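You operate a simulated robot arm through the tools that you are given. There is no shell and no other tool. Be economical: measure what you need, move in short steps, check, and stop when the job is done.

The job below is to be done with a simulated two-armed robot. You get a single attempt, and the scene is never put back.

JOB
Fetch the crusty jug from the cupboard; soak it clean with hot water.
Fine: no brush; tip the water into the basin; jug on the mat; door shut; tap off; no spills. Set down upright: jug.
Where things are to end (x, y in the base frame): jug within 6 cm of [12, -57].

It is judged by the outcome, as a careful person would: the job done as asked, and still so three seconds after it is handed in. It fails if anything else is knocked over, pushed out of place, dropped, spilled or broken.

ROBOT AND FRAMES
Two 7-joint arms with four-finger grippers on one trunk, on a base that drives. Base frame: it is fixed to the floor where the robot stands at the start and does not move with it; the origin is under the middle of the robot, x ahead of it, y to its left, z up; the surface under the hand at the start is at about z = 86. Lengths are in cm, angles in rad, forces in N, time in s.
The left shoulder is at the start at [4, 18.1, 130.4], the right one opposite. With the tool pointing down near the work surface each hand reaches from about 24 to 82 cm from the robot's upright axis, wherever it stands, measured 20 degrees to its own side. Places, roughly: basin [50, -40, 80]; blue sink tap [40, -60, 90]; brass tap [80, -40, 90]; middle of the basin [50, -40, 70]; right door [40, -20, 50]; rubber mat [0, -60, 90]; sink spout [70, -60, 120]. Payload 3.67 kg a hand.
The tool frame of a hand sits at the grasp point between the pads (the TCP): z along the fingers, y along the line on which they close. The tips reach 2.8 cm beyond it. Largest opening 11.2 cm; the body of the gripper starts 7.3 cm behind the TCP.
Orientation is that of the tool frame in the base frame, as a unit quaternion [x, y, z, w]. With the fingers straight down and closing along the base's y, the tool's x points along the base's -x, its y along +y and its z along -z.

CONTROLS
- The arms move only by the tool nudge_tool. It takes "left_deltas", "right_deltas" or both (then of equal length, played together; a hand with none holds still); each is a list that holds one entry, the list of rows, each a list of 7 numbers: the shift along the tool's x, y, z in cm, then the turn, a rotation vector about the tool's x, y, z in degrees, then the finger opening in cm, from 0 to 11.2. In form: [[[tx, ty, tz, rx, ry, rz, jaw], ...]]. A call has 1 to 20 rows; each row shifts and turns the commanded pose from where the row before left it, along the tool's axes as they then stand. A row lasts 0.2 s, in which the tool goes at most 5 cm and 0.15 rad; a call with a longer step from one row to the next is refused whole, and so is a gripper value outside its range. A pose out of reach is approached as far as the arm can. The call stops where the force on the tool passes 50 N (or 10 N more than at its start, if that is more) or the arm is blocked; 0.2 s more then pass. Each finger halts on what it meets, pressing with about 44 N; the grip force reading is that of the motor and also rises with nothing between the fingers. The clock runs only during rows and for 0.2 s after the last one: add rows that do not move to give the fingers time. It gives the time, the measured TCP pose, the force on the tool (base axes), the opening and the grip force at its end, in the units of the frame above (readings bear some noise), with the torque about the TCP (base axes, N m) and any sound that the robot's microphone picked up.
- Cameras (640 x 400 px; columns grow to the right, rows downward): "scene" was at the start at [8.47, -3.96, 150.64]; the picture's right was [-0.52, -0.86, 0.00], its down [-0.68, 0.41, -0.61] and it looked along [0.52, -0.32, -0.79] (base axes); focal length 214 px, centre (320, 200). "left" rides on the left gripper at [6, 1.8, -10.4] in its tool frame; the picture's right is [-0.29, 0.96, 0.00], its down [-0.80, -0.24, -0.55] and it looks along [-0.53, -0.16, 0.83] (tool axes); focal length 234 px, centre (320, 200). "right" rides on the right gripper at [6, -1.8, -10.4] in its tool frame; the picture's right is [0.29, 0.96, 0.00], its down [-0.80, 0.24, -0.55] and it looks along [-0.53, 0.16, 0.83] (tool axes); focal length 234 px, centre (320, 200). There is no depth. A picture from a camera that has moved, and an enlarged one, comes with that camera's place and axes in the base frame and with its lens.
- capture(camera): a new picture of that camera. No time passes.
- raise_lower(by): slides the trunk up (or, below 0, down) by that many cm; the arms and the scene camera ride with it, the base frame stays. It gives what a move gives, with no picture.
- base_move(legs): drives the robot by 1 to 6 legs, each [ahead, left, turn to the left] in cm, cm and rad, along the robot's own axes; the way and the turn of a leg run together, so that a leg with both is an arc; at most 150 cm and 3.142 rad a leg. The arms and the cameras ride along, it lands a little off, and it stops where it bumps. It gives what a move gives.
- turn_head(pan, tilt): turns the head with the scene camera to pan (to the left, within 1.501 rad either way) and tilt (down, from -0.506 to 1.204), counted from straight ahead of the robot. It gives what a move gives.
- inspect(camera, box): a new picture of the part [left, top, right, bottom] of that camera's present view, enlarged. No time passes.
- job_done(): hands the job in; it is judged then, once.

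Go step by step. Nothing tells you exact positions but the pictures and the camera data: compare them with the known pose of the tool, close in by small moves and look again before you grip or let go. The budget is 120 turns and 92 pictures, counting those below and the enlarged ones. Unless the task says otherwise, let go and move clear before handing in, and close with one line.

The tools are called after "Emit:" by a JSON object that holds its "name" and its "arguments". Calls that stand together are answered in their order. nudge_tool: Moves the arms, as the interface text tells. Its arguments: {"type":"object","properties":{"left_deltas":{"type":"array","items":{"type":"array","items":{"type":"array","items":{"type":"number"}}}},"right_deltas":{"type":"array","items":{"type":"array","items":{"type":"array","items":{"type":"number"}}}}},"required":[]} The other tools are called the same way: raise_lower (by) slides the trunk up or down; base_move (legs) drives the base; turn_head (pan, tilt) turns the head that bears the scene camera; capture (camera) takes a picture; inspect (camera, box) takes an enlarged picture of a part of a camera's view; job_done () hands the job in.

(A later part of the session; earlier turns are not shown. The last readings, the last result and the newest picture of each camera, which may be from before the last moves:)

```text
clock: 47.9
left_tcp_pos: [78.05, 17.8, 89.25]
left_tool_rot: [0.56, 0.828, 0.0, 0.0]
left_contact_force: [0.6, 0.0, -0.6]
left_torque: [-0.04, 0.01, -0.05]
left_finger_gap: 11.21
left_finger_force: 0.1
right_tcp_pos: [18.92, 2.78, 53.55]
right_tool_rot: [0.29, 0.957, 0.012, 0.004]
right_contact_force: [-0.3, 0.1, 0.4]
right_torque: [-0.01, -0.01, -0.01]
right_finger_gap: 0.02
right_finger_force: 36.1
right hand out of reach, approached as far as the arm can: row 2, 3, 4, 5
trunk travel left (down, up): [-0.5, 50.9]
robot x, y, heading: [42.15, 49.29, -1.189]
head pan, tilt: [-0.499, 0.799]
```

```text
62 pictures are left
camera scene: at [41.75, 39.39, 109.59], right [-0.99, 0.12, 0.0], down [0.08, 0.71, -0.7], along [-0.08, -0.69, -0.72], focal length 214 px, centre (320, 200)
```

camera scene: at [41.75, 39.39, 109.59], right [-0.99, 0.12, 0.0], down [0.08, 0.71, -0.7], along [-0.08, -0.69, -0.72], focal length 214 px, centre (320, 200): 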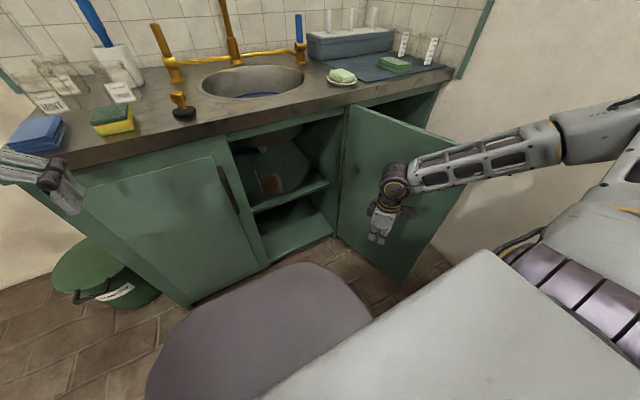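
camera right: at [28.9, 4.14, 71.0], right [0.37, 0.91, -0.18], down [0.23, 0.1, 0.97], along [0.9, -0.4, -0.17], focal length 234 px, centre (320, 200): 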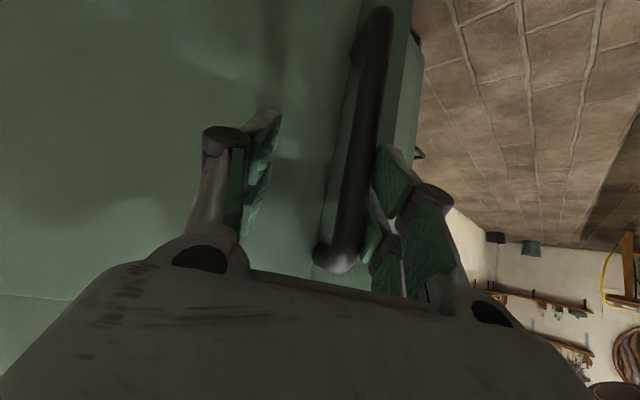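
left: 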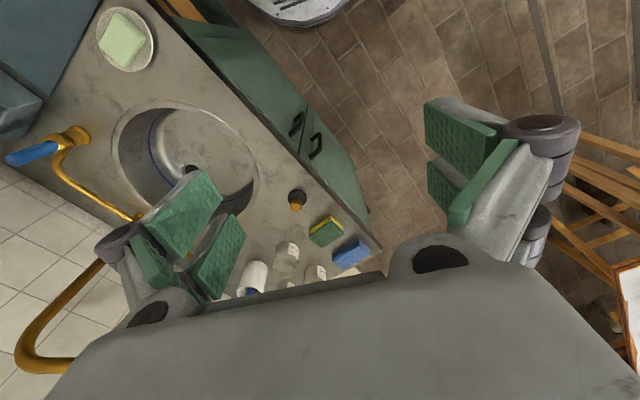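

Emit:
{"name": "raise_lower", "arguments": {"by": 20}}

Emit:
{"name": "nudge_tool", "arguments": {"right_deltas": [[[1.82, -2.64, 0, 0, 0, 0, 0], [1.82, -2.64, 0, 0, 0, 0, 0], [1.82, -2.64, 0, 0, 0, 0, 0], [1.82, -2.64, 0, 0, 0, 0, 0], [1.82, -2.64, 0, 0, 0, 0, 0]]]}}

Emit:
{"name": "capture", "arguments": {"camera": "scene"}}

```text
clock: 50.1
left_tcp_pos: [78.04, 17.65, 109.35]
left_tool_rot: [0.559, 0.829, 0.001, 0.0]
left_contact_force: [-0.1, -0.5, -0.1]
left_torque: [0.0, -0.01, 0.0]
left_finger_gap: 11.21
left_finger_force: 0.0
right_tcp_pos: [18.96, 2.66, 73.48]
right_tool_rot: [0.291, 0.957, 0.013, 0.004]
right_contact_force: [0.2, -0.3, 0.2]
right_torque: [-0.01, -0.03, 0.0]
right_finger_gap: 0.01
right_finger_force: 35.9
trunk travel left (down, up): [-20.5, 30.9]
robot x, y, heading: [41.84, 49.76, -1.192]
head pan, tilt: [-0.499, 0.799]
```

```text
clock: 51.3
left_tcp_pos: [77.98, 17.77, 109.15]
left_tool_rot: [0.56, 0.828, 0.0, 0.0]
left_contact_force: [-0.1, 0.7, -0.2]
left_torque: [0.0, 0.01, -0.03]
left_finger_gap: 11.21
left_finger_force: 0.0
right_tcp_pos: [18.88, 2.28, 73.12]
right_tool_rot: [0.289, 0.957, 0.013, 0.004]
right_contact_force: [0.9, 0.8, 1.3]
right_torque: [0.02, 0.0, 0.0]
right_finger_gap: 0.0
right_finger_force: 35.6
right hand out of reach, approached as far as the arm can: row 1, 2, 3, 4, 5
trunk travel left (down, up): [-20.5, 30.9]
robot x, y, heading: [41.97, 49.38, -1.184]
head pan, tilt: [-0.499, 0.799]
```

```text
61 pictures are left
camera scene: at [41.68, 39.35, 129.58], right [-0.99, 0.12, 0.0], down [0.08, 0.71, -0.7], along [-0.08, -0.69, -0.72], focal length 214 px, centre (320, 200)
```

scene: 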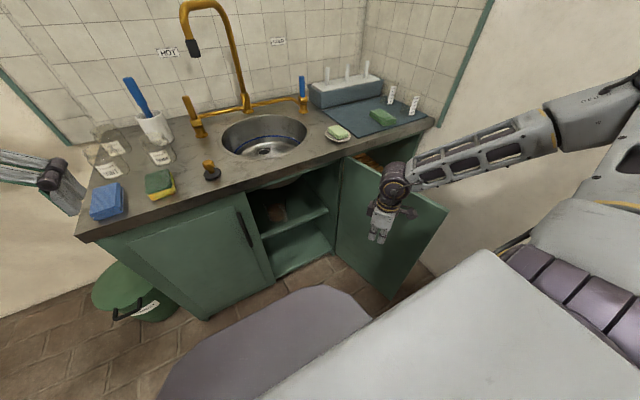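

The wrist yaw seems to be the limit, so I'll turn the hand back square and then push right.

Emit:
{"name": "nudge_tool", "arguments": {"right_deltas": [[[0, 0, 0, 0, 0, 7, 0], [0, 0, 0, 0, 0, 7, 0], [0, 0, 0, 0, 0, 7, 0], [0, 0, 0, 0, 0, 7, 0], [0, 0, 0, 0, 0, 6, 0], [0, -3.5, 0, 0, 0, 0, 0], [0, -3.5, 0, 0, 0, 0, 0], [0, -3.5, 0, 0, 0, 0, 0], [0, -3.5, 0, 0, 0, 0, 0]]]}}

Emit:
{"name": "capture", "arguments": {"camera": "scene"}}

```text
clock: 53.2
left_tcp_pos: [78.16, 17.87, 109.13]
left_tool_rot: [0.56, 0.828, 0.001, 0.001]
left_contact_force: [-0.5, -0.1, 1.0]
left_torque: [0.06, -0.03, -0.02]
left_finger_gap: 11.22
left_finger_force: 0.0
right_tcp_pos: [8.78, -1.88, 72.85]
right_tool_rot: [0.55, 0.835, 0.021, 0.005]
right_contact_force: [3.5, 2.7, 1.4]
right_torque: [-0.18, 0.24, 0.0]
right_finger_gap: 0.01
right_finger_force: 36.0
trunk travel left (down, up): [-20.5, 30.9]
robot x, y, heading: [42.14, 49.34, -1.187]
head pan, tilt: [-0.499, 0.799]
stopped in row 9 (right hand): the force on the tool passed its limit at 73 N (the readings are from after the stop); the commanded pose is now the measured one
```

```text
60 pictures are left
camera scene: at [41.82, 39.4, 129.58], right [-0.99, 0.12, 0.0], down [0.08, 0.71, -0.7], along [-0.08, -0.69, -0.72], focal length 214 px, centre (320, 200)
```

scene: 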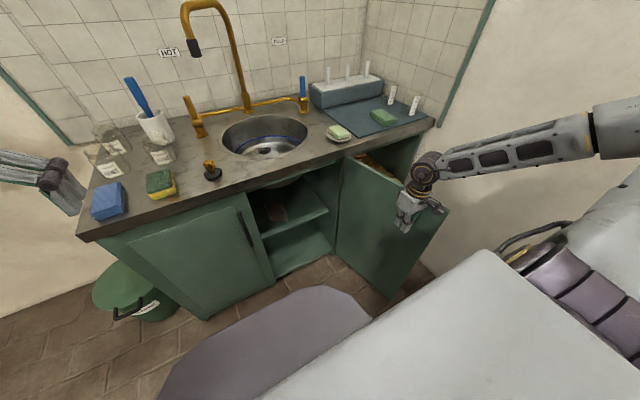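

The door is at its stop, about 90° open. I'll bring the right hand in front of the opening, lower the trunk and start pitching toward the jug.

Emit:
{"name": "nudge_tool", "arguments": {"right_deltas": [[[0, 4, 0, 0, 0, 0, 5], [0, 4.5, 0, 0, 0, 0, 11.2], [0, 4.5, 0, 0, 0, 0, 11.2], [0, 4.5, 0, 0, 0, 0, 11.2], [-4, 3, 0, 0, 0, 0, 11.2], [-4, 3, 0, 0, 0, 0, 11.2], [-4, 3, 0, 0, 0, 0, 11.2], [-4, 0, 0, 0, 0, -8.5, 11.2], [0, 0, 0, 0, 0, -8.5, 11.2]]]}}

Emit:
{"name": "raise_lower", "arguments": {"by": -20}}

Emit:
{"name": "nudge_tool", "arguments": {"right_deltas": [[[0, 0, 0, 0, -8.5, 0, 11.2], [0, 0, 0, 0, -8.5, 0, 11.2], [0, 0, 0, 0, -8.5, 0, 11.2], [0, 0, 0, 0, -8.5, 0, 11.2], [0, 0, 0, 0, -8.5, 0, 11.2]]]}}

Emit:
{"name": "capture", "arguments": {"camera": "right"}}

```text
clock: 55.2
left_tcp_pos: [77.96, 17.87, 109.29]
left_tool_rot: [0.56, 0.828, 0.0, 0.0]
left_contact_force: [-0.2, -0.1, 0.6]
left_torque: [0.02, 0.03, 0.0]
left_finger_gap: 11.22
left_finger_force: 0.0
right_tcp_pos: [39.3, -6.27, 73.76]
right_tool_rot: [0.42, 0.907, 0.02, 0.008]
right_contact_force: [0.3, -0.1, -0.2]
right_torque: [-0.06, -0.01, 0.01]
right_finger_gap: 11.22
right_finger_force: 0.1
trunk travel left (down, up): [-20.5, 30.9]
robot x, y, heading: [41.69, 49.41, -1.182]
head pan, tilt: [-0.499, 0.799]
```

```text
clock: 57.4
left_tcp_pos: [78.01, 17.87, 89.28]
left_tool_rot: [0.56, 0.829, 0.0, -0.001]
left_contact_force: [0.2, -0.1, -0.5]
left_torque: [-0.01, 0.01, 0.01]
left_finger_gap: 11.19
left_finger_force: 0.1
right_tcp_pos: [39.29, -6.29, 53.73]
right_tool_rot: [0.422, 0.906, 0.02, 0.009]
right_contact_force: [-0.2, 0.0, 0.4]
right_torque: [-0.03, 0.01, 0.0]
right_finger_gap: 11.21
right_finger_force: 0.0
trunk travel left (down, up): [-0.5, 50.9]
robot x, y, heading: [42.09, 49.62, -1.191]
head pan, tilt: [-0.499, 0.799]
```

```text
clock: 58.6
left_tcp_pos: [78.04, 17.81, 89.23]
left_tool_rot: [0.559, 0.829, 0.0, 0.0]
left_contact_force: [0.5, -0.2, -0.2]
left_torque: [-0.01, -0.03, -0.04]
left_finger_gap: 11.2
left_finger_force: 0.0
right_tcp_pos: [39.24, -6.25, 53.93]
right_tool_rot: [0.399, 0.842, -0.135, 0.338]
right_contact_force: [0.3, 0.2, 1.4]
right_torque: [0.01, -0.05, 0.0]
right_finger_gap: 11.19
right_finger_force: 0.1
trunk travel left (down, up): [-0.5, 50.9]
robot x, y, heading: [41.81, 49.18, -1.186]
head pan, tilt: [-0.499, 0.799]
```

```text
59 pictures are left
camera right: at [30.49, 1.29, 57.19], right [0.6, 0.78, -0.15], down [0.29, -0.03, 0.96], along [0.75, -0.62, -0.25], focal length 234 px, centre (320, 200)
```

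right: 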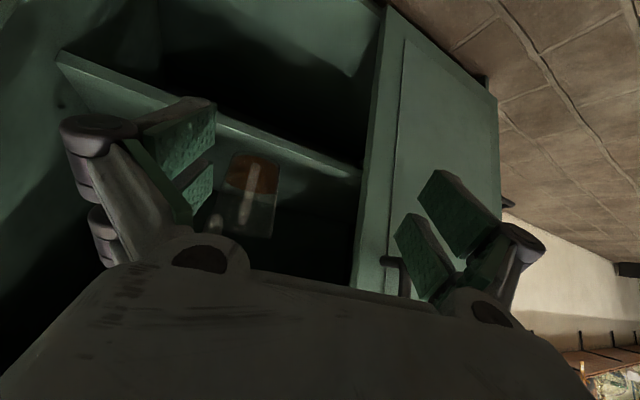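

Emit:
{"name": "inspect", "arguments": {"camera": "right", "box": [180, 120, 340, 280]}}

```text
2.50 times, centred on (260, 200) of right
camera zoom: at [30.49, 1.29, 57.19], right [0.6, 0.78, -0.15], down [0.29, -0.03, 0.96], along [0.75, -0.62, -0.25], focal length 585 px, centre (470, 200)
```

zoom: 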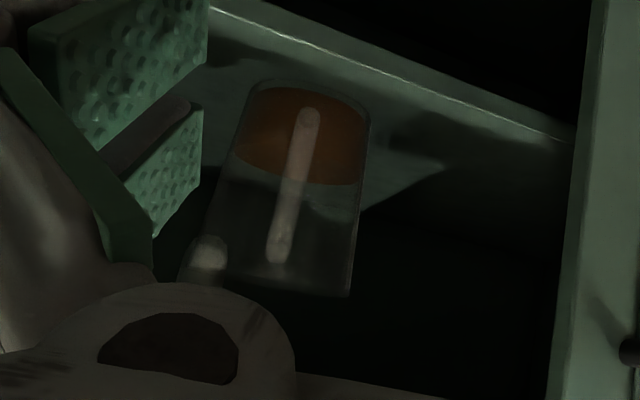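

The jug and its handle are clearly seen, with the handle pointing almost straight at this camera. I'll align yaw with the handle and flatten the pitch before advancing.

Emit:
{"name": "nudge_tool", "arguments": {"right_deltas": [[[0, 0, 2, 5.4, 0, 5.9, 11.2], [0, 0, 3, 0, -7.5, 0, 11.2], [0, 0, 3, 0, -7.5, 0, 11.2], [0, 0, 2, 0, -7.5, 0, 11.2], [0, 0, 0, 0, 0, 0, 11.2]]]}}

Emit:
{"name": "capture", "arguments": {"camera": "right"}}

```text
clock: 59.8
left_tcp_pos: [77.97, 17.84, 89.32]
left_tool_rot: [0.56, 0.829, 0.001, 0.0]
left_contact_force: [-0.7, 0.0, 0.3]
left_torque: [0.0, -0.04, -0.02]
left_finger_gap: 11.19
left_finger_force: 0.0
right_tcp_pos: [40.55, -7.72, 51.49]
right_tool_rot: [0.455, 0.805, -0.166, 0.342]
right_contact_force: [0.2, -0.9, -0.1]
right_torque: [0.01, 0.04, -0.03]
right_finger_gap: 11.18
right_finger_force: 0.0
right hand out of reach, approached as far as the arm can: row 2, 3, 4
trunk travel left (down, up): [-0.5, 50.9]
robot x, y, heading: [41.73, 48.94, -1.184]
head pan, tilt: [-0.499, 0.799]
```

```text
57 pictures are left
camera right: at [32.89, 1.03, 54.47], right [0.71, 0.69, -0.16], down [0.26, -0.05, 0.96], along [0.65, -0.73, -0.21], focal length 234 px, centre (320, 200)
```

right: 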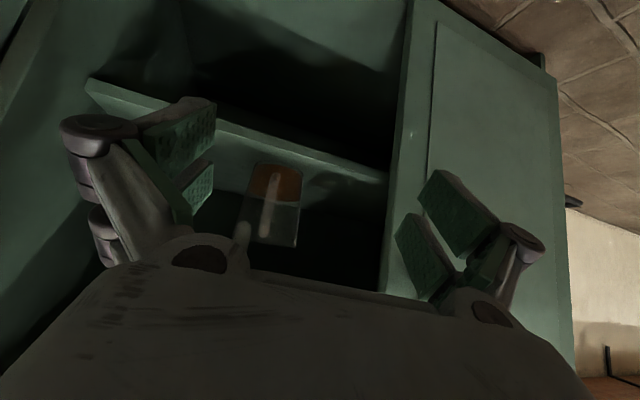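

Emit:
{"name": "nudge_tool", "arguments": {"right_deltas": [[[-2.83, -0.63, 2.58, 0, 0, 0, 11.2], [-2.83, -0.63, 2.58, 0, 0, 0, 11.2], [-2.83, -0.63, 2.58, 0, 0, 0, 11.2], [-2.83, -0.63, 2.58, 0, 0, 0, 11.2], [0, 0, 0, 0, -7.5, 0, 11.2], [0, 0, 0, 0, -7.5, 0, 11.2], [0, 0, 0, 0, -5, 0, 11.2]]]}}

Emit:
{"name": "capture", "arguments": {"camera": "right"}}

Emit:
{"name": "capture", "arguments": {"camera": "scene"}}

```text
clock: 61.4
left_tcp_pos: [78.01, 17.73, 89.23]
left_tool_rot: [0.56, 0.828, 0.0, 0.0]
left_contact_force: [-0.4, -0.5, -0.4]
left_torque: [-0.02, -0.01, -0.01]
left_finger_gap: 11.21
left_finger_force: 0.0
right_tcp_pos: [46.64, -22.14, 52.08]
right_tool_rot: [0.437, 0.767, -0.211, 0.419]
right_contact_force: [-0.1, 0.7, -0.6]
right_torque: [0.04, -0.01, -0.02]
right_finger_gap: 11.2
right_finger_force: 0.1
right hand out of reach, approached as far as the arm can: row 6, 7
trunk travel left (down, up): [-0.5, 50.9]
robot x, y, heading: [42.31, 49.16, -1.19]
head pan, tilt: [-0.499, 0.799]
```

```text
56 pictures are left
camera right: at [38.77, -12.87, 52.7], right [0.73, 0.65, -0.2], down [0.16, 0.12, 0.98], along [0.66, -0.75, -0.02], focal length 234 px, centre (320, 200)
```

right: 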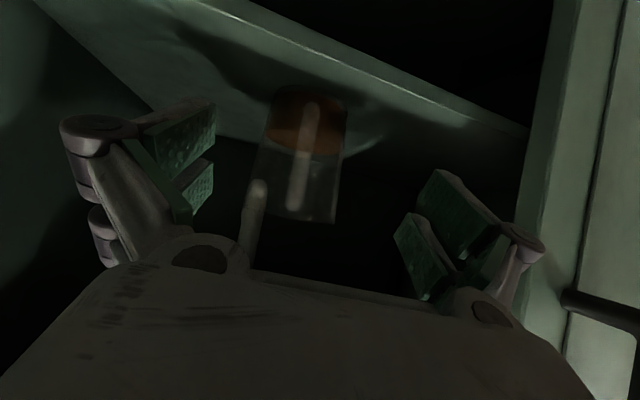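

```text
55 pictures are left
camera scene: at [41.74, 39.34, 109.59], right [-0.99, 0.12, 0.0], down [0.08, 0.71, -0.7], along [-0.08, -0.69, -0.72], focal length 214 px, centre (320, 200)
```

scene: 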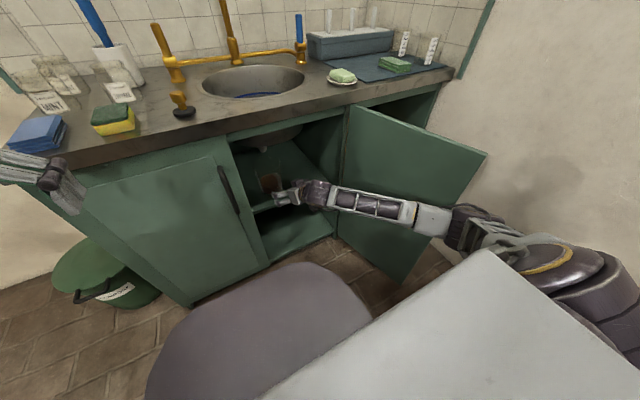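

The hand is in line with the jug, which sits near (55, -37) and is about 10 cm wide. I'll advance halfway with a small sideways correction and recheck before straddling it.

Emit:
{"name": "nudge_tool", "arguments": {"right_deltas": [[[-0.34, -0.16, 1.88, 0, 0, 0, 11.2], [-0.34, -0.16, 1.88, 0, 0, 0, 11.2], [-0.34, -0.16, 1.88, 0, 0, 0, 11.2], [-0.34, -0.16, 1.88, 0, 0, 0, 11.2], [0, 0, 0, 0, 0, 0, 11.2]]]}}

Emit:
{"name": "capture", "arguments": {"camera": "right"}}

Emit:
{"name": "inspect", "arguments": {"camera": "scene", "box": [220, 130, 340, 230]}}

```text
clock: 62.6
left_tcp_pos: [78.01, 17.79, 89.37]
left_tool_rot: [0.56, 0.829, 0.0, 0.0]
left_contact_force: [-0.1, -0.3, 0.0]
left_torque: [0.0, 0.01, -0.02]
left_finger_gap: 11.2
left_finger_force: 0.1
right_tcp_pos: [49.94, -28.45, 48.93]
right_tool_rot: [0.436, 0.768, -0.21, 0.42]
right_contact_force: [0.0, -0.3, 0.2]
right_torque: [0.0, 0.03, -0.03]
right_finger_gap: 11.21
right_finger_force: 0.1
trunk travel left (down, up): [-0.5, 50.9]
robot x, y, heading: [41.95, 49.06, -1.185]
head pan, tilt: [-0.499, 0.799]
```

```text
54 pictures are left
camera right: at [42.06, -19.17, 49.61], right [0.73, 0.65, -0.2], down [0.16, 0.11, 0.98], along [0.66, -0.75, -0.02], focal length 234 px, centre (320, 200)
```

right: 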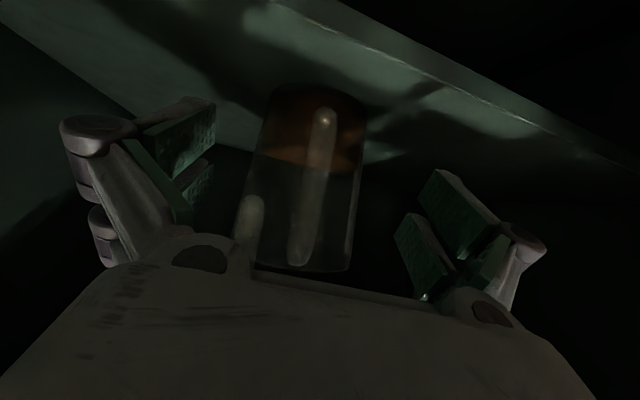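

```text
4.00 times, centred on (280, 180) of scene
camera zoom: at [41.73, 39.34, 109.59], right [-0.99, 0.12, 0.0], down [0.08, 0.71, -0.7], along [-0.08, -0.69, -0.72], focal length 858 px, centre (480, 280)
```

zoom: 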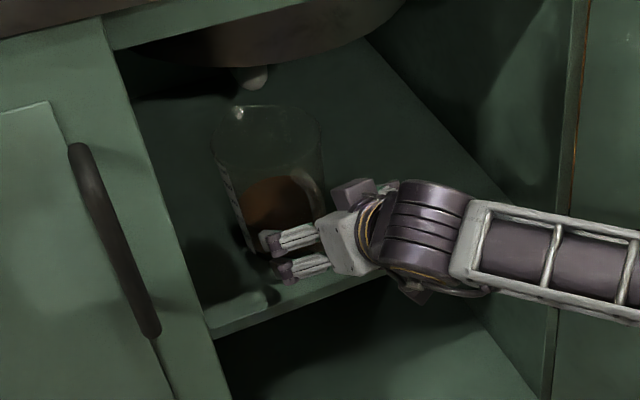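

Alignment looks good with about 0.5 cm margin each side. I'll advance slowly to straddle the jug.

Emit:
{"name": "nudge_tool", "arguments": {"right_deltas": [[[-0.3, -0.42, 0.5, 0, 0, 0, 11.2], [-0.7, 0, 1.12, 0, 0, 0, 11.2], [-0.7, 0, 1.12, 0, 0, 0, 11.2], [-0.7, 0, 1.12, 0, 0, 0, 11.2], [0, 0, 0, 0, 0, 0, 11.2]]]}}

Emit:
{"name": "capture", "arguments": {"camera": "right"}}

```text
clock: 63.8
left_tcp_pos: [78.06, 17.77, 89.29]
left_tool_rot: [0.56, 0.829, 0.0, 0.001]
left_contact_force: [-0.3, 0.3, 0.5]
left_torque: [-0.02, -0.02, -0.05]
left_finger_gap: 11.18
left_finger_force: 0.0
right_tcp_pos: [51.92, -32.44, 48.86]
right_tool_rot: [0.436, 0.768, -0.211, 0.419]
right_contact_force: [-0.5, 0.6, 0.8]
right_torque: [0.01, -0.02, -0.01]
right_finger_gap: 11.19
right_finger_force: 0.1
trunk travel left (down, up): [-0.5, 50.9]
robot x, y, heading: [42.24, 49.6, -1.189]
head pan, tilt: [-0.499, 0.799]
```

```text
52 pictures are left
camera right: at [44.08, -23.23, 49.39], right [0.73, 0.65, -0.2], down [0.16, 0.11, 0.98], along [0.66, -0.75, -0.02], focal length 234 px, centre (320, 200)
```

right: 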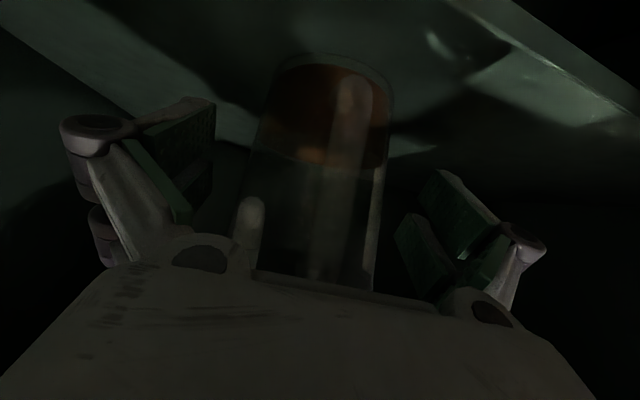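

Emit:
{"name": "inspect", "arguments": {"camera": "right", "box": [180, 40, 460, 300]}}

```text
1.54 times, centred on (320, 170) of right
camera zoom: at [44.08, -23.23, 49.39], right [0.73, 0.65, -0.2], down [0.16, 0.11, 0.98], along [0.66, -0.75, -0.02], focal length 360 px, centre (320, 246)
```

zoom: 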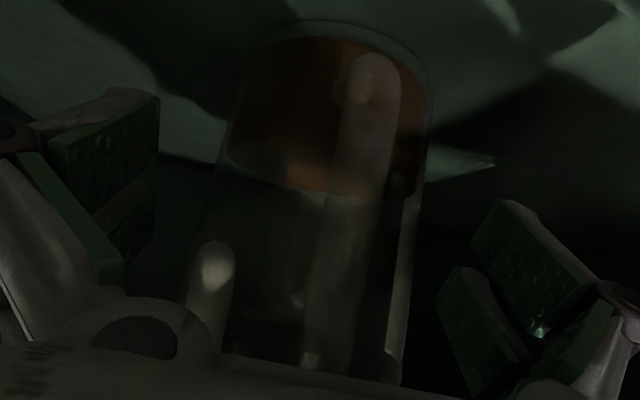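

Emit:
{"name": "nudge_tool", "arguments": {"right_deltas": [[[-0.5, 0.2, 0.7, 0, 0, 0, 11.2], [-0.6, 0, 0.93, 0, 0, 0, 11.2], [-0.6, 0, 0.93, 0, 0, 0, 11.2], [-0.6, 0, 0.93, 0, 0, 0, 11.2], [0, 0, 0, 0, 0, 0, 11.2]]]}}

Emit:
{"name": "inspect", "arguments": {"camera": "right", "box": [180, 40, 460, 300]}}

Emit:
{"name": "inspect", "arguments": {"camera": "scene", "box": [220, 130, 340, 230]}}

```text
clock: 65.0
left_tcp_pos: [77.96, 17.77, 89.27]
left_tool_rot: [0.56, 0.828, 0.0, 0.001]
left_contact_force: [-0.6, 0.6, -0.2]
left_torque: [-0.03, 0.0, 0.04]
left_finger_gap: 11.18
left_finger_force: 0.0
right_tcp_pos: [54.1, -35.89, 48.71]
right_tool_rot: [0.437, 0.768, -0.211, 0.419]
right_contact_force: [-1.2, 1.9, 3.8]
right_torque: [0.14, 0.04, 0.04]
right_finger_gap: 11.18
right_finger_force: 0.1
trunk travel left (down, up): [-0.5, 50.9]
robot x, y, heading: [42.08, 49.23, -1.191]
head pan, tilt: [-0.499, 0.799]
```

```text
1.54 times, centred on (320, 170) of right
camera zoom: at [46.46, -26.64, 49.38], right [0.73, 0.65, -0.2], down [0.16, 0.12, 0.98], along [0.66, -0.75, -0.02], focal length 360 px, centre (320, 246)
```

zoom: 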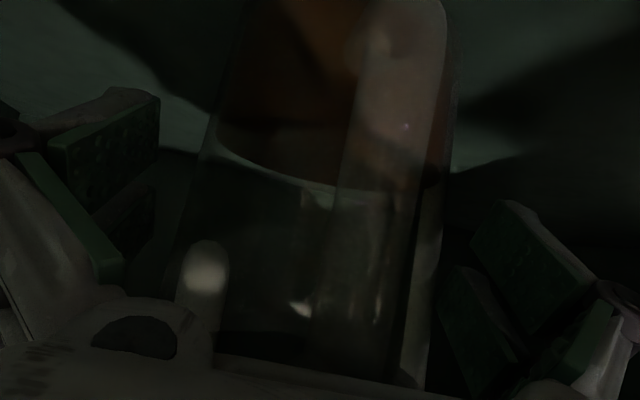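

```text
4.00 times, centred on (280, 180) of scene
camera zoom: at [41.72, 39.38, 109.59], right [-0.99, 0.12, 0.0], down [0.08, 0.71, -0.7], along [-0.08, -0.69, -0.72], focal length 858 px, centre (480, 280)
```

zoom: 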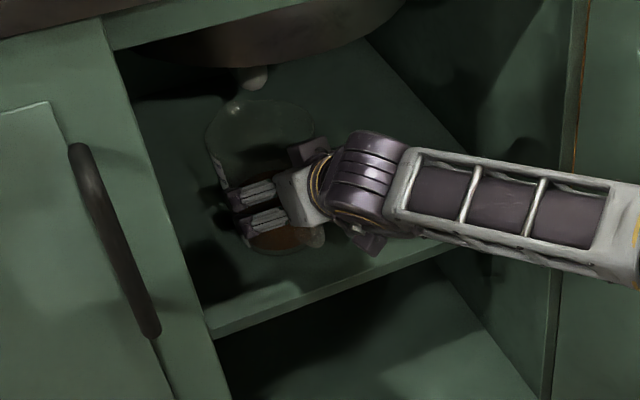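

The fingers straddle the jug with only light contact. Closing now.

Emit:
{"name": "nudge_tool", "arguments": {"right_deltas": [[[0, 0, 0, 0, 0, 0, 9], [0, 0, 0, 0, 0, 0, 0], [0, 0, 0, 0, 0, 0, 0], [0, 0, 0, 0, 0, 0, 0]]]}}

Emit:
{"name": "inspect", "arguments": {"camera": "right", "box": [180, 40, 460, 300]}}

```text
clock: 66.0
left_tcp_pos: [78.1, 17.73, 89.28]
left_tool_rot: [0.56, 0.828, 0.0, 0.0]
left_contact_force: [-0.9, -0.1, 0.1]
left_torque: [0.0, 0.0, -0.02]
left_finger_gap: 11.18
left_finger_force: 0.0
right_tcp_pos: [54.3, -35.87, 48.63]
right_tool_rot: [0.436, 0.768, -0.21, 0.42]
right_contact_force: [1.8, 2.9, 2.3]
right_torque: [-0.19, -0.3, 0.17]
right_finger_gap: 10.29
right_finger_force: 43.9
trunk travel left (down, up): [-0.5, 50.9]
robot x, y, heading: [42.09, 49.14, -1.191]
head pan, tilt: [-0.499, 0.799]
```

```text
1.54 times, centred on (320, 170) of right
camera zoom: at [46.51, -26.61, 49.37], right [0.73, 0.65, -0.2], down [0.16, 0.11, 0.98], along [0.66, -0.75, -0.02], focal length 360 px, centre (320, 246)
```

zoom: 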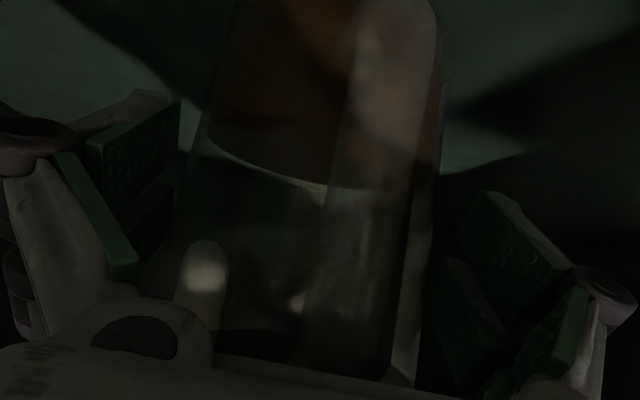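

Gripped at 10.3 cm. I'll lift slightly with the trunk and check.

Emit:
{"name": "raise_lower", "arguments": {"by": 3}}

Emit:
{"name": "inspect", "arguments": {"camera": "scene", "box": [220, 130, 340, 230]}}

```text
clock: 66.8
left_tcp_pos: [78.01, 17.7, 92.1]
left_tool_rot: [0.56, 0.828, 0.0, -0.001]
left_contact_force: [-0.1, 0.6, -0.6]
left_torque: [0.02, 0.0, -0.01]
left_finger_gap: 11.21
left_finger_force: 0.0
right_tcp_pos: [54.25, -35.94, 51.32]
right_tool_rot: [0.437, 0.769, -0.21, 0.417]
right_contact_force: [0.1, -0.3, -6.8]
right_torque: [0.13, 0.04, 0.0]
right_finger_gap: 10.28
right_finger_force: 44.6
trunk travel left (down, up): [-3.5, 47.9]
robot x, y, heading: [41.59, 49.47, -1.19]
head pan, tilt: [-0.499, 0.799]
```

```text
4.00 times, centred on (280, 180) of scene
camera zoom: at [41.76, 39.22, 112.44], right [-0.99, 0.12, 0.0], down [0.08, 0.71, -0.7], along [-0.08, -0.69, -0.72], focal length 858 px, centre (480, 280)
```

zoom: 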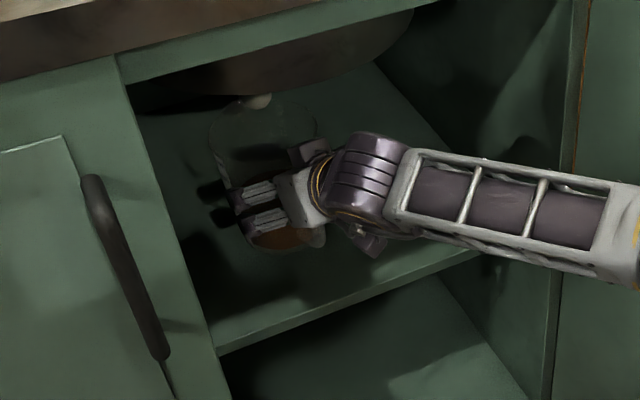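

The jug is held securely (about 7 N). I'll retract it along the approach line and look at the trolley side before using the base.

Emit:
{"name": "nudge_tool", "arguments": {"right_deltas": [[[1.12, 0, -1.65, 0, 0, 0, 0], [1.68, 0, -2.48, 0, 0, 0, 0], [1.68, 0, -2.48, 0, 0, 0, 0], [1.68, 0, -2.48, 0, 0, 0, 0], [1.68, 0, -2.48, 0, 0, 0, 0], [1.12, 0, -1.65, 0, 0, 0, 0]]]}}

Emit:
{"name": "capture", "arguments": {"camera": "scene"}}

Emit:
{"name": "turn_head", "arguments": {"pan": 1.5, "tilt": 1.0}}

Emit:
{"name": "capture", "arguments": {"camera": "scene"}}

```text
clock: 68.2
left_tcp_pos: [77.86, 17.59, 92.15]
left_tool_rot: [0.56, 0.828, 0.001, 0.001]
left_contact_force: [-0.6, 1.1, 0.4]
left_torque: [0.01, -0.04, -0.01]
left_finger_gap: 11.22
left_finger_force: 0.1
right_tcp_pos: [45.47, -22.15, 50.76]
right_tool_rot: [0.438, 0.771, -0.208, 0.413]
right_contact_force: [-2.9, 7.0, -17.6]
right_torque: [-0.37, -0.25, -0.03]
right_finger_gap: 10.27
right_finger_force: 44.5
trunk travel left (down, up): [-3.5, 47.9]
robot x, y, heading: [41.73, 49.06, -1.187]
head pan, tilt: [-0.499, 0.799]
```

```text
46 pictures are left
camera scene: at [41.62, 39.31, 112.44], right [-0.99, 0.12, 0.0], down [0.08, 0.71, -0.7], along [-0.08, -0.69, -0.72], focal length 214 px, centre (320, 200)
```

scene: 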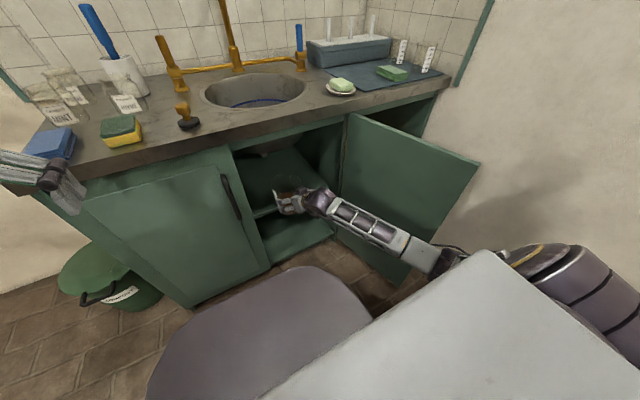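

```text
clock: 70.1
left_tcp_pos: [77.96, 17.68, 92.13]
left_tool_rot: [0.56, 0.828, 0.0, -0.001]
left_contact_force: [-0.3, -0.2, 0.5]
left_torque: [0.02, 0.04, 0.01]
left_finger_gap: 11.25
left_finger_force: 0.0
right_tcp_pos: [46.08, -22.45, 51.77]
right_tool_rot: [0.434, 0.768, -0.21, 0.421]
right_contact_force: [0.9, -0.2, -5.6]
right_torque: [0.12, 0.08, 0.02]
right_finger_gap: 10.27
right_finger_force: 44.5
trunk travel left (down, up): [-3.5, 47.9]
robot x, y, heading: [41.98, 49.4, -1.186]
head pan, tilt: [1.499, 1.0]
```

```text
45 pictures are left
camera scene: at [49.31, 49.43, 110.94], right [0.31, -0.95, 0.0], down [-0.8, -0.26, -0.54], along [0.51, 0.17, -0.84], focal length 214 px, centre (320, 200)
```

scene: 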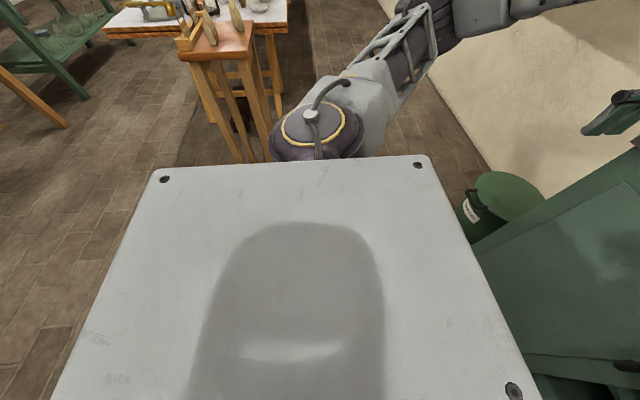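

The left side is clear of the base. I'll retract further with the arm first.

Emit:
{"name": "nudge_tool", "arguments": {"right_deltas": [[[1.12, 0, -1.65, 0, 0, 0, 0], [1.12, 0, -1.65, 0, 0, 0, 0], [1.12, 0, -1.65, 0, 0, 0, 0], [1.12, 0, -1.65, 0, 0, 0, 0], [1.12, 0, -1.65, 0, 0, 0, 0]]]}}

Emit:
{"name": "turn_head", "arguments": {"pan": -0.3, "tilt": 0.75}}

Emit:
{"name": "capture", "arguments": {"camera": "scene"}}

```text
clock: 71.3
left_tcp_pos: [77.82, 17.7, 92.12]
left_tool_rot: [0.56, 0.829, 0.0, 0.0]
left_contact_force: [-0.2, -0.5, 0.6]
left_torque: [-0.01, 0.03, 0.0]
left_finger_gap: 11.19
left_finger_force: 0.1
right_tcp_pos: [40.44, -13.93, 51.51]
right_tool_rot: [0.436, 0.768, -0.21, 0.419]
right_contact_force: [0.1, 0.5, -6.2]
right_torque: [0.18, 0.08, -0.01]
right_finger_gap: 10.26
right_finger_force: 44.1
trunk travel left (down, up): [-3.5, 47.9]
robot x, y, heading: [41.88, 49.61, -1.193]
head pan, tilt: [1.499, 1.0]
```

```text
clock: 73.1
left_tcp_pos: [78.17, 17.71, 92.06]
left_tool_rot: [0.56, 0.829, 0.001, 0.0]
left_contact_force: [-0.6, 0.7, 0.3]
left_torque: [-0.02, 0.0, -0.01]
left_finger_gap: 11.21
left_finger_force: 0.0
right_tcp_pos: [40.44, -13.96, 51.55]
right_tool_rot: [0.438, 0.768, -0.211, 0.418]
right_contact_force: [0.3, 0.2, -5.3]
right_torque: [0.14, 0.08, 0.02]
right_finger_gap: 10.27
right_finger_force: 44.5
trunk travel left (down, up): [-3.5, 47.9]
robot x, y, heading: [41.65, 49.34, -1.184]
head pan, tilt: [-0.3, 0.75]
```

```text
44 pictures are left
camera scene: at [43.36, 39.05, 112.85], right [-1.0, -0.08, 0.0], down [-0.06, 0.68, -0.73], along [0.06, -0.73, -0.68], focal length 214 px, centre (320, 200)
```

scene: 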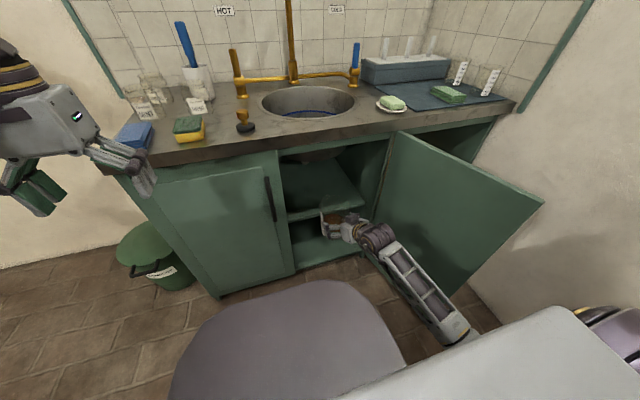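

Emit:
{"name": "nudge_tool", "arguments": {"right_deltas": [[[1.12, 0, -1.65, 0, 0, 0, 0], [1.12, 0, -1.65, 0, 0, 0, 0], [1.12, 0, -1.65, 0, 0, 0, 0], [0, 0, 0, 0, 0, 0, 0]]]}}

Emit:
{"name": "capture", "arguments": {"camera": "scene"}}

```text
clock: 74.1
left_tcp_pos: [77.94, 17.73, 92.15]
left_tool_rot: [0.56, 0.829, 0.0, -0.001]
left_contact_force: [0.1, -0.6, 0.1]
left_torque: [0.0, 0.01, -0.03]
left_finger_gap: 11.19
left_finger_force: 0.0
right_tcp_pos: [37.35, -8.82, 51.49]
right_tool_rot: [0.436, 0.768, -0.21, 0.419]
right_contact_force: [-0.5, -0.2, -5.6]
right_torque: [0.11, 0.08, 0.0]
right_finger_gap: 10.27
right_finger_force: 43.7
trunk travel left (down, up): [-3.5, 47.9]
robot x, y, heading: [42.18, 49.3, -1.192]
head pan, tilt: [-0.3, 0.75]
```

```text
43 pictures are left
camera scene: at [43.36, 39.04, 112.85], right [-1.0, -0.08, 0.0], down [-0.06, 0.68, -0.73], along [0.06, -0.73, -0.68], focal length 214 px, centre (320, 200)
```

scene: 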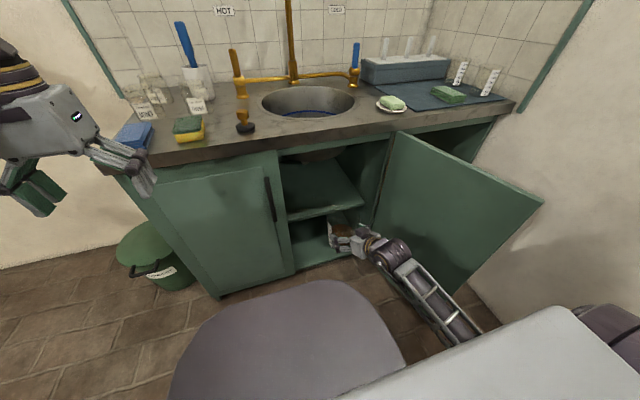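

The jug is clear of the cabinet front. I'll raise the trunk to lift it above counter height.

Emit:
{"name": "raise_lower", "arguments": {"by": 47}}

Emit:
{"name": "turn_head", "arguments": {"pan": -0.1, "tilt": 0.8}}

Emit:
{"name": "capture", "arguments": {"camera": "scene"}}

```text
refused: 47 is not a number from -40 to 40
```

```text
clock: 74.8
left_tcp_pos: [77.95, 17.78, 92.02]
left_tool_rot: [0.56, 0.829, 0.0, 0.001]
left_contact_force: [0.0, 0.2, 0.9]
left_torque: [0.01, 0.0, -0.04]
left_finger_gap: 11.19
left_finger_force: 0.1
right_tcp_pos: [37.34, -8.68, 51.59]
right_tool_rot: [0.436, 0.769, -0.209, 0.418]
right_contact_force: [0.0, -0.3, -5.7]
right_torque: [0.16, 0.1, -0.01]
right_finger_gap: 10.26
right_finger_force: 44.4
trunk travel left (down, up): [-3.5, 47.9]
robot x, y, heading: [41.54, 49.39, -1.193]
head pan, tilt: [-0.099, 0.799]
```

```text
42 pictures are left
camera scene: at [44.92, 39.56, 112.45], right [-0.96, -0.28, 0.0], down [-0.2, 0.69, -0.7], along [0.19, -0.67, -0.72], focal length 214 px, centre (320, 200)
```

scene: 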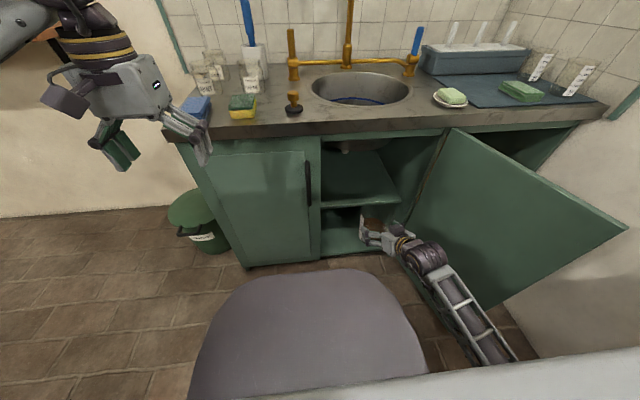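

Emit:
{"name": "raise_lower", "arguments": {"by": 40}}

Emit:
{"name": "raise_lower", "arguments": {"by": 7.5}}

Emit:
{"name": "capture", "arguments": {"camera": "scene"}}

```text
clock: 78.7
left_tcp_pos: [77.96, 17.74, 132.21]
left_tool_rot: [0.56, 0.829, 0.0, -0.001]
left_contact_force: [-0.7, 0.9, 0.1]
left_torque: [-0.01, -0.01, -0.01]
left_finger_gap: 11.18
left_finger_force: 0.1
right_tcp_pos: [37.35, -8.73, 91.62]
right_tool_rot: [0.437, 0.768, -0.21, 0.418]
right_contact_force: [-0.2, 0.2, -5.6]
right_torque: [0.12, 0.1, 0.02]
right_finger_gap: 10.24
right_finger_force: 43.9
trunk travel left (down, up): [-43.5, 7.9]
robot x, y, heading: [41.91, 49.49, -1.196]
head pan, tilt: [-0.099, 0.799]
```

```text
clock: 79.8
left_tcp_pos: [78.07, 17.75, 139.59]
left_tool_rot: [0.56, 0.829, -0.001, -0.001]
left_contact_force: [-0.3, 0.8, 0.2]
left_torque: [-0.04, 0.05, -0.03]
left_finger_gap: 11.21
left_finger_force: 0.1
right_tcp_pos: [37.29, -8.67, 99.04]
right_tool_rot: [0.437, 0.768, -0.21, 0.418]
right_contact_force: [0.1, -0.9, -5.8]
right_torque: [0.14, 0.08, -0.03]
right_finger_gap: 10.25
right_finger_force: 43.6
trunk travel left (down, up): [-51.0, 0.4]
robot x, y, heading: [42.0, 49.12, -1.187]
head pan, tilt: [-0.099, 0.799]
```

```text
41 pictures are left
camera scene: at [44.93, 39.54, 160.0], right [-0.96, -0.28, 0.0], down [-0.2, 0.69, -0.7], along [0.19, -0.67, -0.72], focal length 214 px, centre (320, 200)
```

scene: 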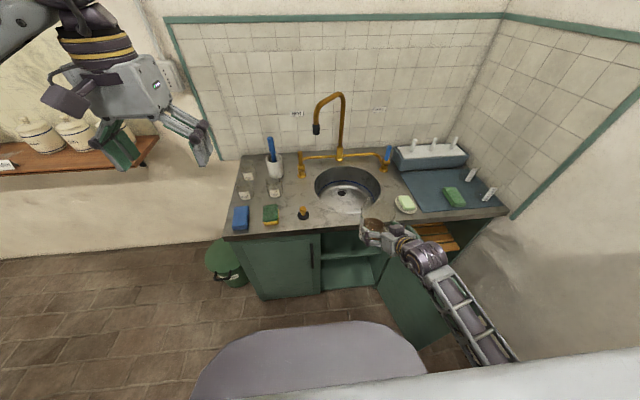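

The jug is above counter height. The spout outlet seems to hang over the basin's left rim, so I'll take a close look at the spout and taps.

Emit:
{"name": "inspect", "arguments": {"camera": "scene", "box": [260, 80, 420, 220]}}

```text
2.86 times, centred on (340, 150) of scene
camera zoom: at [44.93, 39.54, 160.0], right [-0.96, -0.28, 0.0], down [-0.2, 0.69, -0.7], along [0.19, -0.67, -0.72], focal length 613 px, centre (263, 343)
```

zoom: 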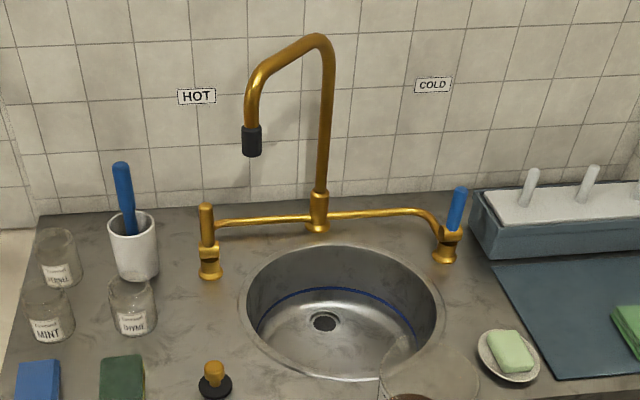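

The outlet does point at the left rim, so it needs swinging over the basin before water runs. I'll drive closer to bring both taps within reach.

Emit:
{"name": "base_move", "arguments": {"legs": [[19, 5, 0]]}}

Emit:
{"name": "turn_head", "arguments": {"pan": 0, "tilt": 0.7}}

Emit:
{"name": "capture", "arguments": {"camera": "scene"}}

```text
clock: 81.3
left_tcp_pos: [89.49, 2.39, 139.77]
left_tool_rot: [0.56, 0.828, 0.0, 0.001]
left_contact_force: [0.3, 0.5, 0.1]
left_torque: [-0.03, -0.05, 0.01]
left_finger_gap: 11.2
left_finger_force: 0.1
right_tcp_pos: [48.92, -24.17, 99.16]
right_tool_rot: [0.436, 0.768, -0.211, 0.42]
right_contact_force: [0.4, 1.4, -6.0]
right_torque: [0.16, 0.07, 0.02]
right_finger_gap: 10.23
right_finger_force: 44.2
trunk travel left (down, up): [-51.0, 0.4]
robot x, y, heading: [53.15, 33.77, -1.186]
head pan, tilt: [-0.099, 0.799]
```

```text
clock: 82.0
left_tcp_pos: [89.77, 2.25, 139.68]
left_tool_rot: [0.56, 0.828, 0.0, 0.001]
left_contact_force: [-0.1, -0.5, -0.8]
left_torque: [0.03, 0.03, -0.02]
left_finger_gap: 11.19
left_finger_force: 0.0
right_tcp_pos: [48.99, -24.33, 98.99]
right_tool_rot: [0.437, 0.769, -0.209, 0.418]
right_contact_force: [-0.1, -0.1, -6.0]
right_torque: [0.17, 0.09, 0.0]
right_finger_gap: 10.23
right_finger_force: 44.0
trunk travel left (down, up): [-51.0, 0.4]
robot x, y, heading: [53.99, 33.8, -1.187]
head pan, tilt: [0.0, 0.7]
```

```text
39 pictures are left
camera scene: at [57.55, 23.83, 160.79], right [-0.93, -0.37, 0.0], down [-0.24, 0.6, -0.76], along [0.29, -0.71, -0.65], focal length 214 px, centre (320, 200)
```

scene: 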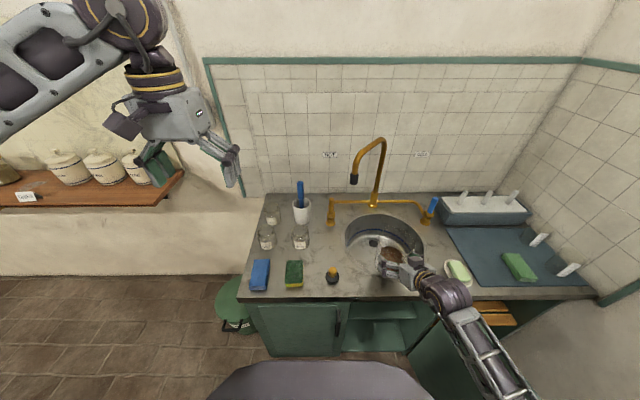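

Everything is in reach now. I'll bring the left hand, pointing forward, to just in front of the spout's outlet tube so it can straddle the tube and swing it.

Emit:
{"name": "nudge_tool", "arguments": {"left_deltas": [[[0, 0, 0, 0, -8.5, 0, 6], [0, 0, 0, 0, -8.5, 0, 6], [0, 0, 0, 0, -8.5, 0, 6], [0, 0, 0, 0, -8.5, 0, 6], [0, 0, 0, 0, -8.5, 0, 6], [0, 0, 0, 0, -8.5, 0, 6], [0, 0, 0, 0, -8.5, 0, 6], [0.32, -3.16, 2.85, 0, 0, 0, 6], [0.32, -3.16, 2.85, 0, 0, 0, 6], [0.32, -3.16, 2.85, 0, 0, 0, 6], [0.32, -3.16, 2.85, 0, 0, 0, 6], [0.32, -3.16, 2.85, 0, 0, 0, 6], [0.32, -3.16, 2.85, 0, 0, 0, 6], [0.32, -3.16, 2.85, 0, 0, 0, 6], [0.32, -3.16, 2.85, 0, 0, 0, 6], [0.32, -3.16, 2.85, 0, 0, 0, 6]]]}}

Emit:
{"name": "capture", "arguments": {"camera": "left"}}

```text
clock: 85.4
left_tcp_pos: [71.98, -33.17, 127.54]
left_tool_rot: [0.486, 0.72, -0.277, 0.411]
left_contact_force: [-0.1, -0.2, -0.3]
left_torque: [0.03, -0.02, 0.0]
left_finger_gap: 5.99
left_finger_force: 0.0
left hand out of reach, approached as far as the arm can: row 6, 7
right_tcp_pos: [49.06, -24.46, 98.94]
right_tool_rot: [0.436, 0.769, -0.209, 0.419]
right_contact_force: [0.1, -0.7, -5.7]
right_torque: [0.13, 0.07, 0.01]
right_finger_gap: 10.21
right_finger_force: 44.2
trunk travel left (down, up): [-51.0, 0.4]
robot x, y, heading: [53.53, 33.7, -1.187]
head pan, tilt: [0.0, 0.7]
```

```text
38 pictures are left
camera left: at [69.15, -21.27, 127.68], right [0.94, 0.22, 0.25], down [-0.25, -0.02, 0.97], along [0.22, -0.97, 0.03], focal length 234 px, centre (320, 200)
```

left: 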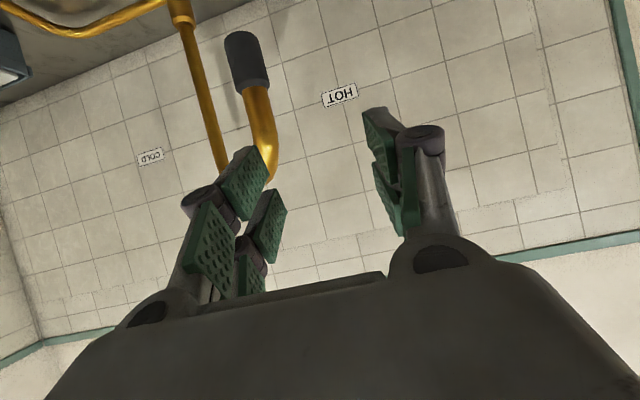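

Emit:
{"name": "nudge_tool", "arguments": {"left_deltas": [[[1.2, -2, 0.5, 0, 0, 0, 6], [1.2, -2.05, 0.5, 0, 0, 0, 6], [0.5, 0, 2.3, 0, 0, 0, 6], [0.5, 0, 2.3, 0, 0, 0, 6], [0.5, 0, 2.3, 0, 0, 0, 6], [0.5, 0, 2.3, 0, 0, 0, 6], [0, 0, 0, 0, 0, 0, 6]]]}}

Emit:
{"name": "capture", "arguments": {"camera": "left"}}

```text
clock: 87.0
left_tcp_pos: [70.93, -40.41, 118.62]
left_tool_rot: [0.486, 0.719, -0.278, 0.411]
left_contact_force: [-1.3, -1.3, -1.3]
left_torque: [0.02, 0.04, 0.01]
left_finger_gap: 5.99
left_finger_force: 0.1
right_tcp_pos: [49.16, -24.36, 98.87]
right_tool_rot: [0.436, 0.768, -0.209, 0.419]
right_contact_force: [0.7, -0.2, -5.6]
right_torque: [0.17, 0.07, 0.0]
right_finger_gap: 10.22
right_finger_force: 43.8
trunk travel left (down, up): [-51.0, 0.4]
robot x, y, heading: [53.49, 33.71, -1.19]
head pan, tilt: [0.0, 0.7]
```

```text
37 pictures are left
camera left: at [67.96, -28.55, 118.77], right [0.94, 0.22, 0.25], down [-0.25, -0.02, 0.97], along [0.22, -0.97, 0.03], focal length 234 px, centre (320, 200)
```

left: 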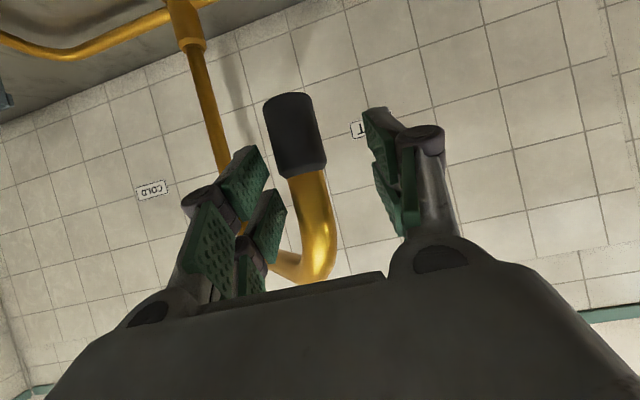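

The tube is about 2 cm further in. I'll move in to straddle it, then swing it along its arc to over the basin centre.

Emit:
{"name": "nudge_tool", "arguments": {"left_deltas": [[[-0.2, -0.05, 1.3, 0, 0, 0, 6], [-0.2, -0.05, 1.3, 0, 0, 0, 6], [0.947, -2.21, -1.605, 0, 0, 0, 6], [0.825, -2.42, -1.4, 0, 0, 0, 6], [0.626, -2.52, -1.06, 0, 0, 0, 6], [0.457, -2.76, -0.776, 0, 0, 0, 6]]]}}

Emit:
{"name": "capture", "arguments": {"camera": "left"}}

```text
clock: 88.4
left_tcp_pos: [60.07, -41.28, 117.64]
left_tool_rot: [0.485, 0.72, -0.277, 0.412]
left_contact_force: [-0.3, 0.0, 0.3]
left_torque: [0.0, -0.01, 0.02]
left_finger_gap: 6.01
left_finger_force: 0.0
right_tcp_pos: [48.87, -24.47, 99.0]
right_tool_rot: [0.436, 0.769, -0.209, 0.418]
right_contact_force: [0.2, 0.2, -6.1]
right_torque: [0.15, 0.03, 0.02]
right_finger_gap: 10.24
right_finger_force: 44.3
trunk travel left (down, up): [-51.0, 0.4]
robot x, y, heading: [53.67, 34.1, -1.19]
head pan, tilt: [0.0, 0.7]
```

```text
36 pictures are left
camera left: at [57.28, -29.43, 117.86], right [0.94, 0.22, 0.25], down [-0.25, -0.02, 0.97], along [0.22, -0.97, 0.04], focal length 234 px, centre (320, 200)
```

left: 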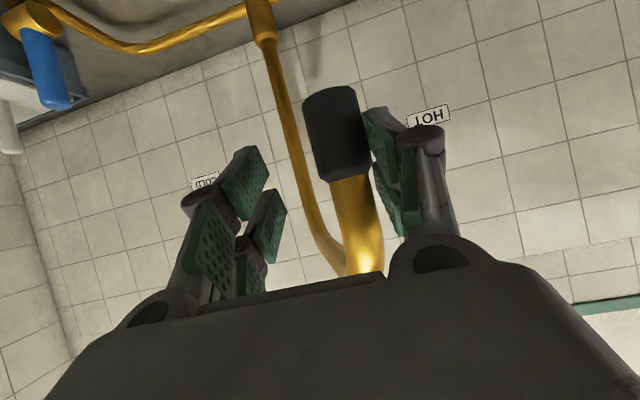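

The spout swivels freely. I'll continue to over the basin centre.

Emit:
{"name": "nudge_tool", "arguments": {"left_deltas": [[[0.296, -2.78, -0.504, 0, 0, 0, 6], [0.088, -2.84, -0.153, 0, 0, 0, 6], [0.04, -1.2, -0.07, 0, 0, 0, 6], [0, 0, 0, 0, 0, 0, 6]]]}}

Emit:
{"name": "capture", "arguments": {"camera": "scene"}}

```text
clock: 89.4
left_tcp_pos: [54.86, -42.32, 117.57]
left_tool_rot: [0.487, 0.718, -0.28, 0.411]
left_contact_force: [0.0, 0.0, 0.4]
left_torque: [0.03, -0.01, -0.04]
left_finger_gap: 6.01
left_finger_force: 0.1
left hand out of reach, approached as far as the arm can: row 2, 3
right_tcp_pos: [49.12, -24.43, 98.97]
right_tool_rot: [0.437, 0.768, -0.21, 0.418]
right_contact_force: [-0.6, 0.0, -5.7]
right_torque: [0.18, 0.11, 0.0]
right_finger_gap: 10.21
right_finger_force: 44.1
trunk travel left (down, up): [-51.0, 0.4]
robot x, y, heading: [53.49, 33.64, -1.19]
head pan, tilt: [0.0, 0.7]
```

```text
35 pictures are left
camera scene: at [57.49, 23.83, 160.8], right [-0.93, -0.38, 0.0], down [-0.24, 0.6, -0.76], along [0.29, -0.71, -0.64], focal length 214 px, centre (320, 200)
```

scene: 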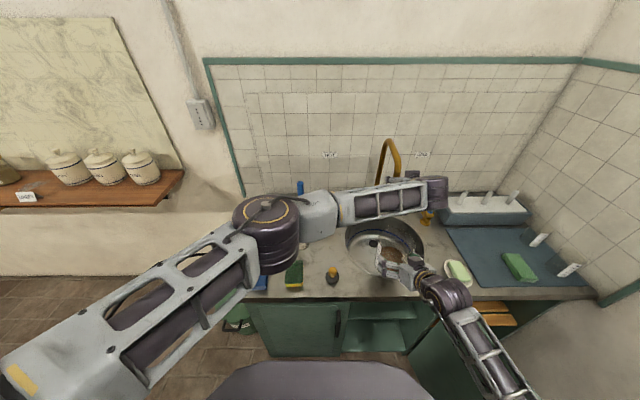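

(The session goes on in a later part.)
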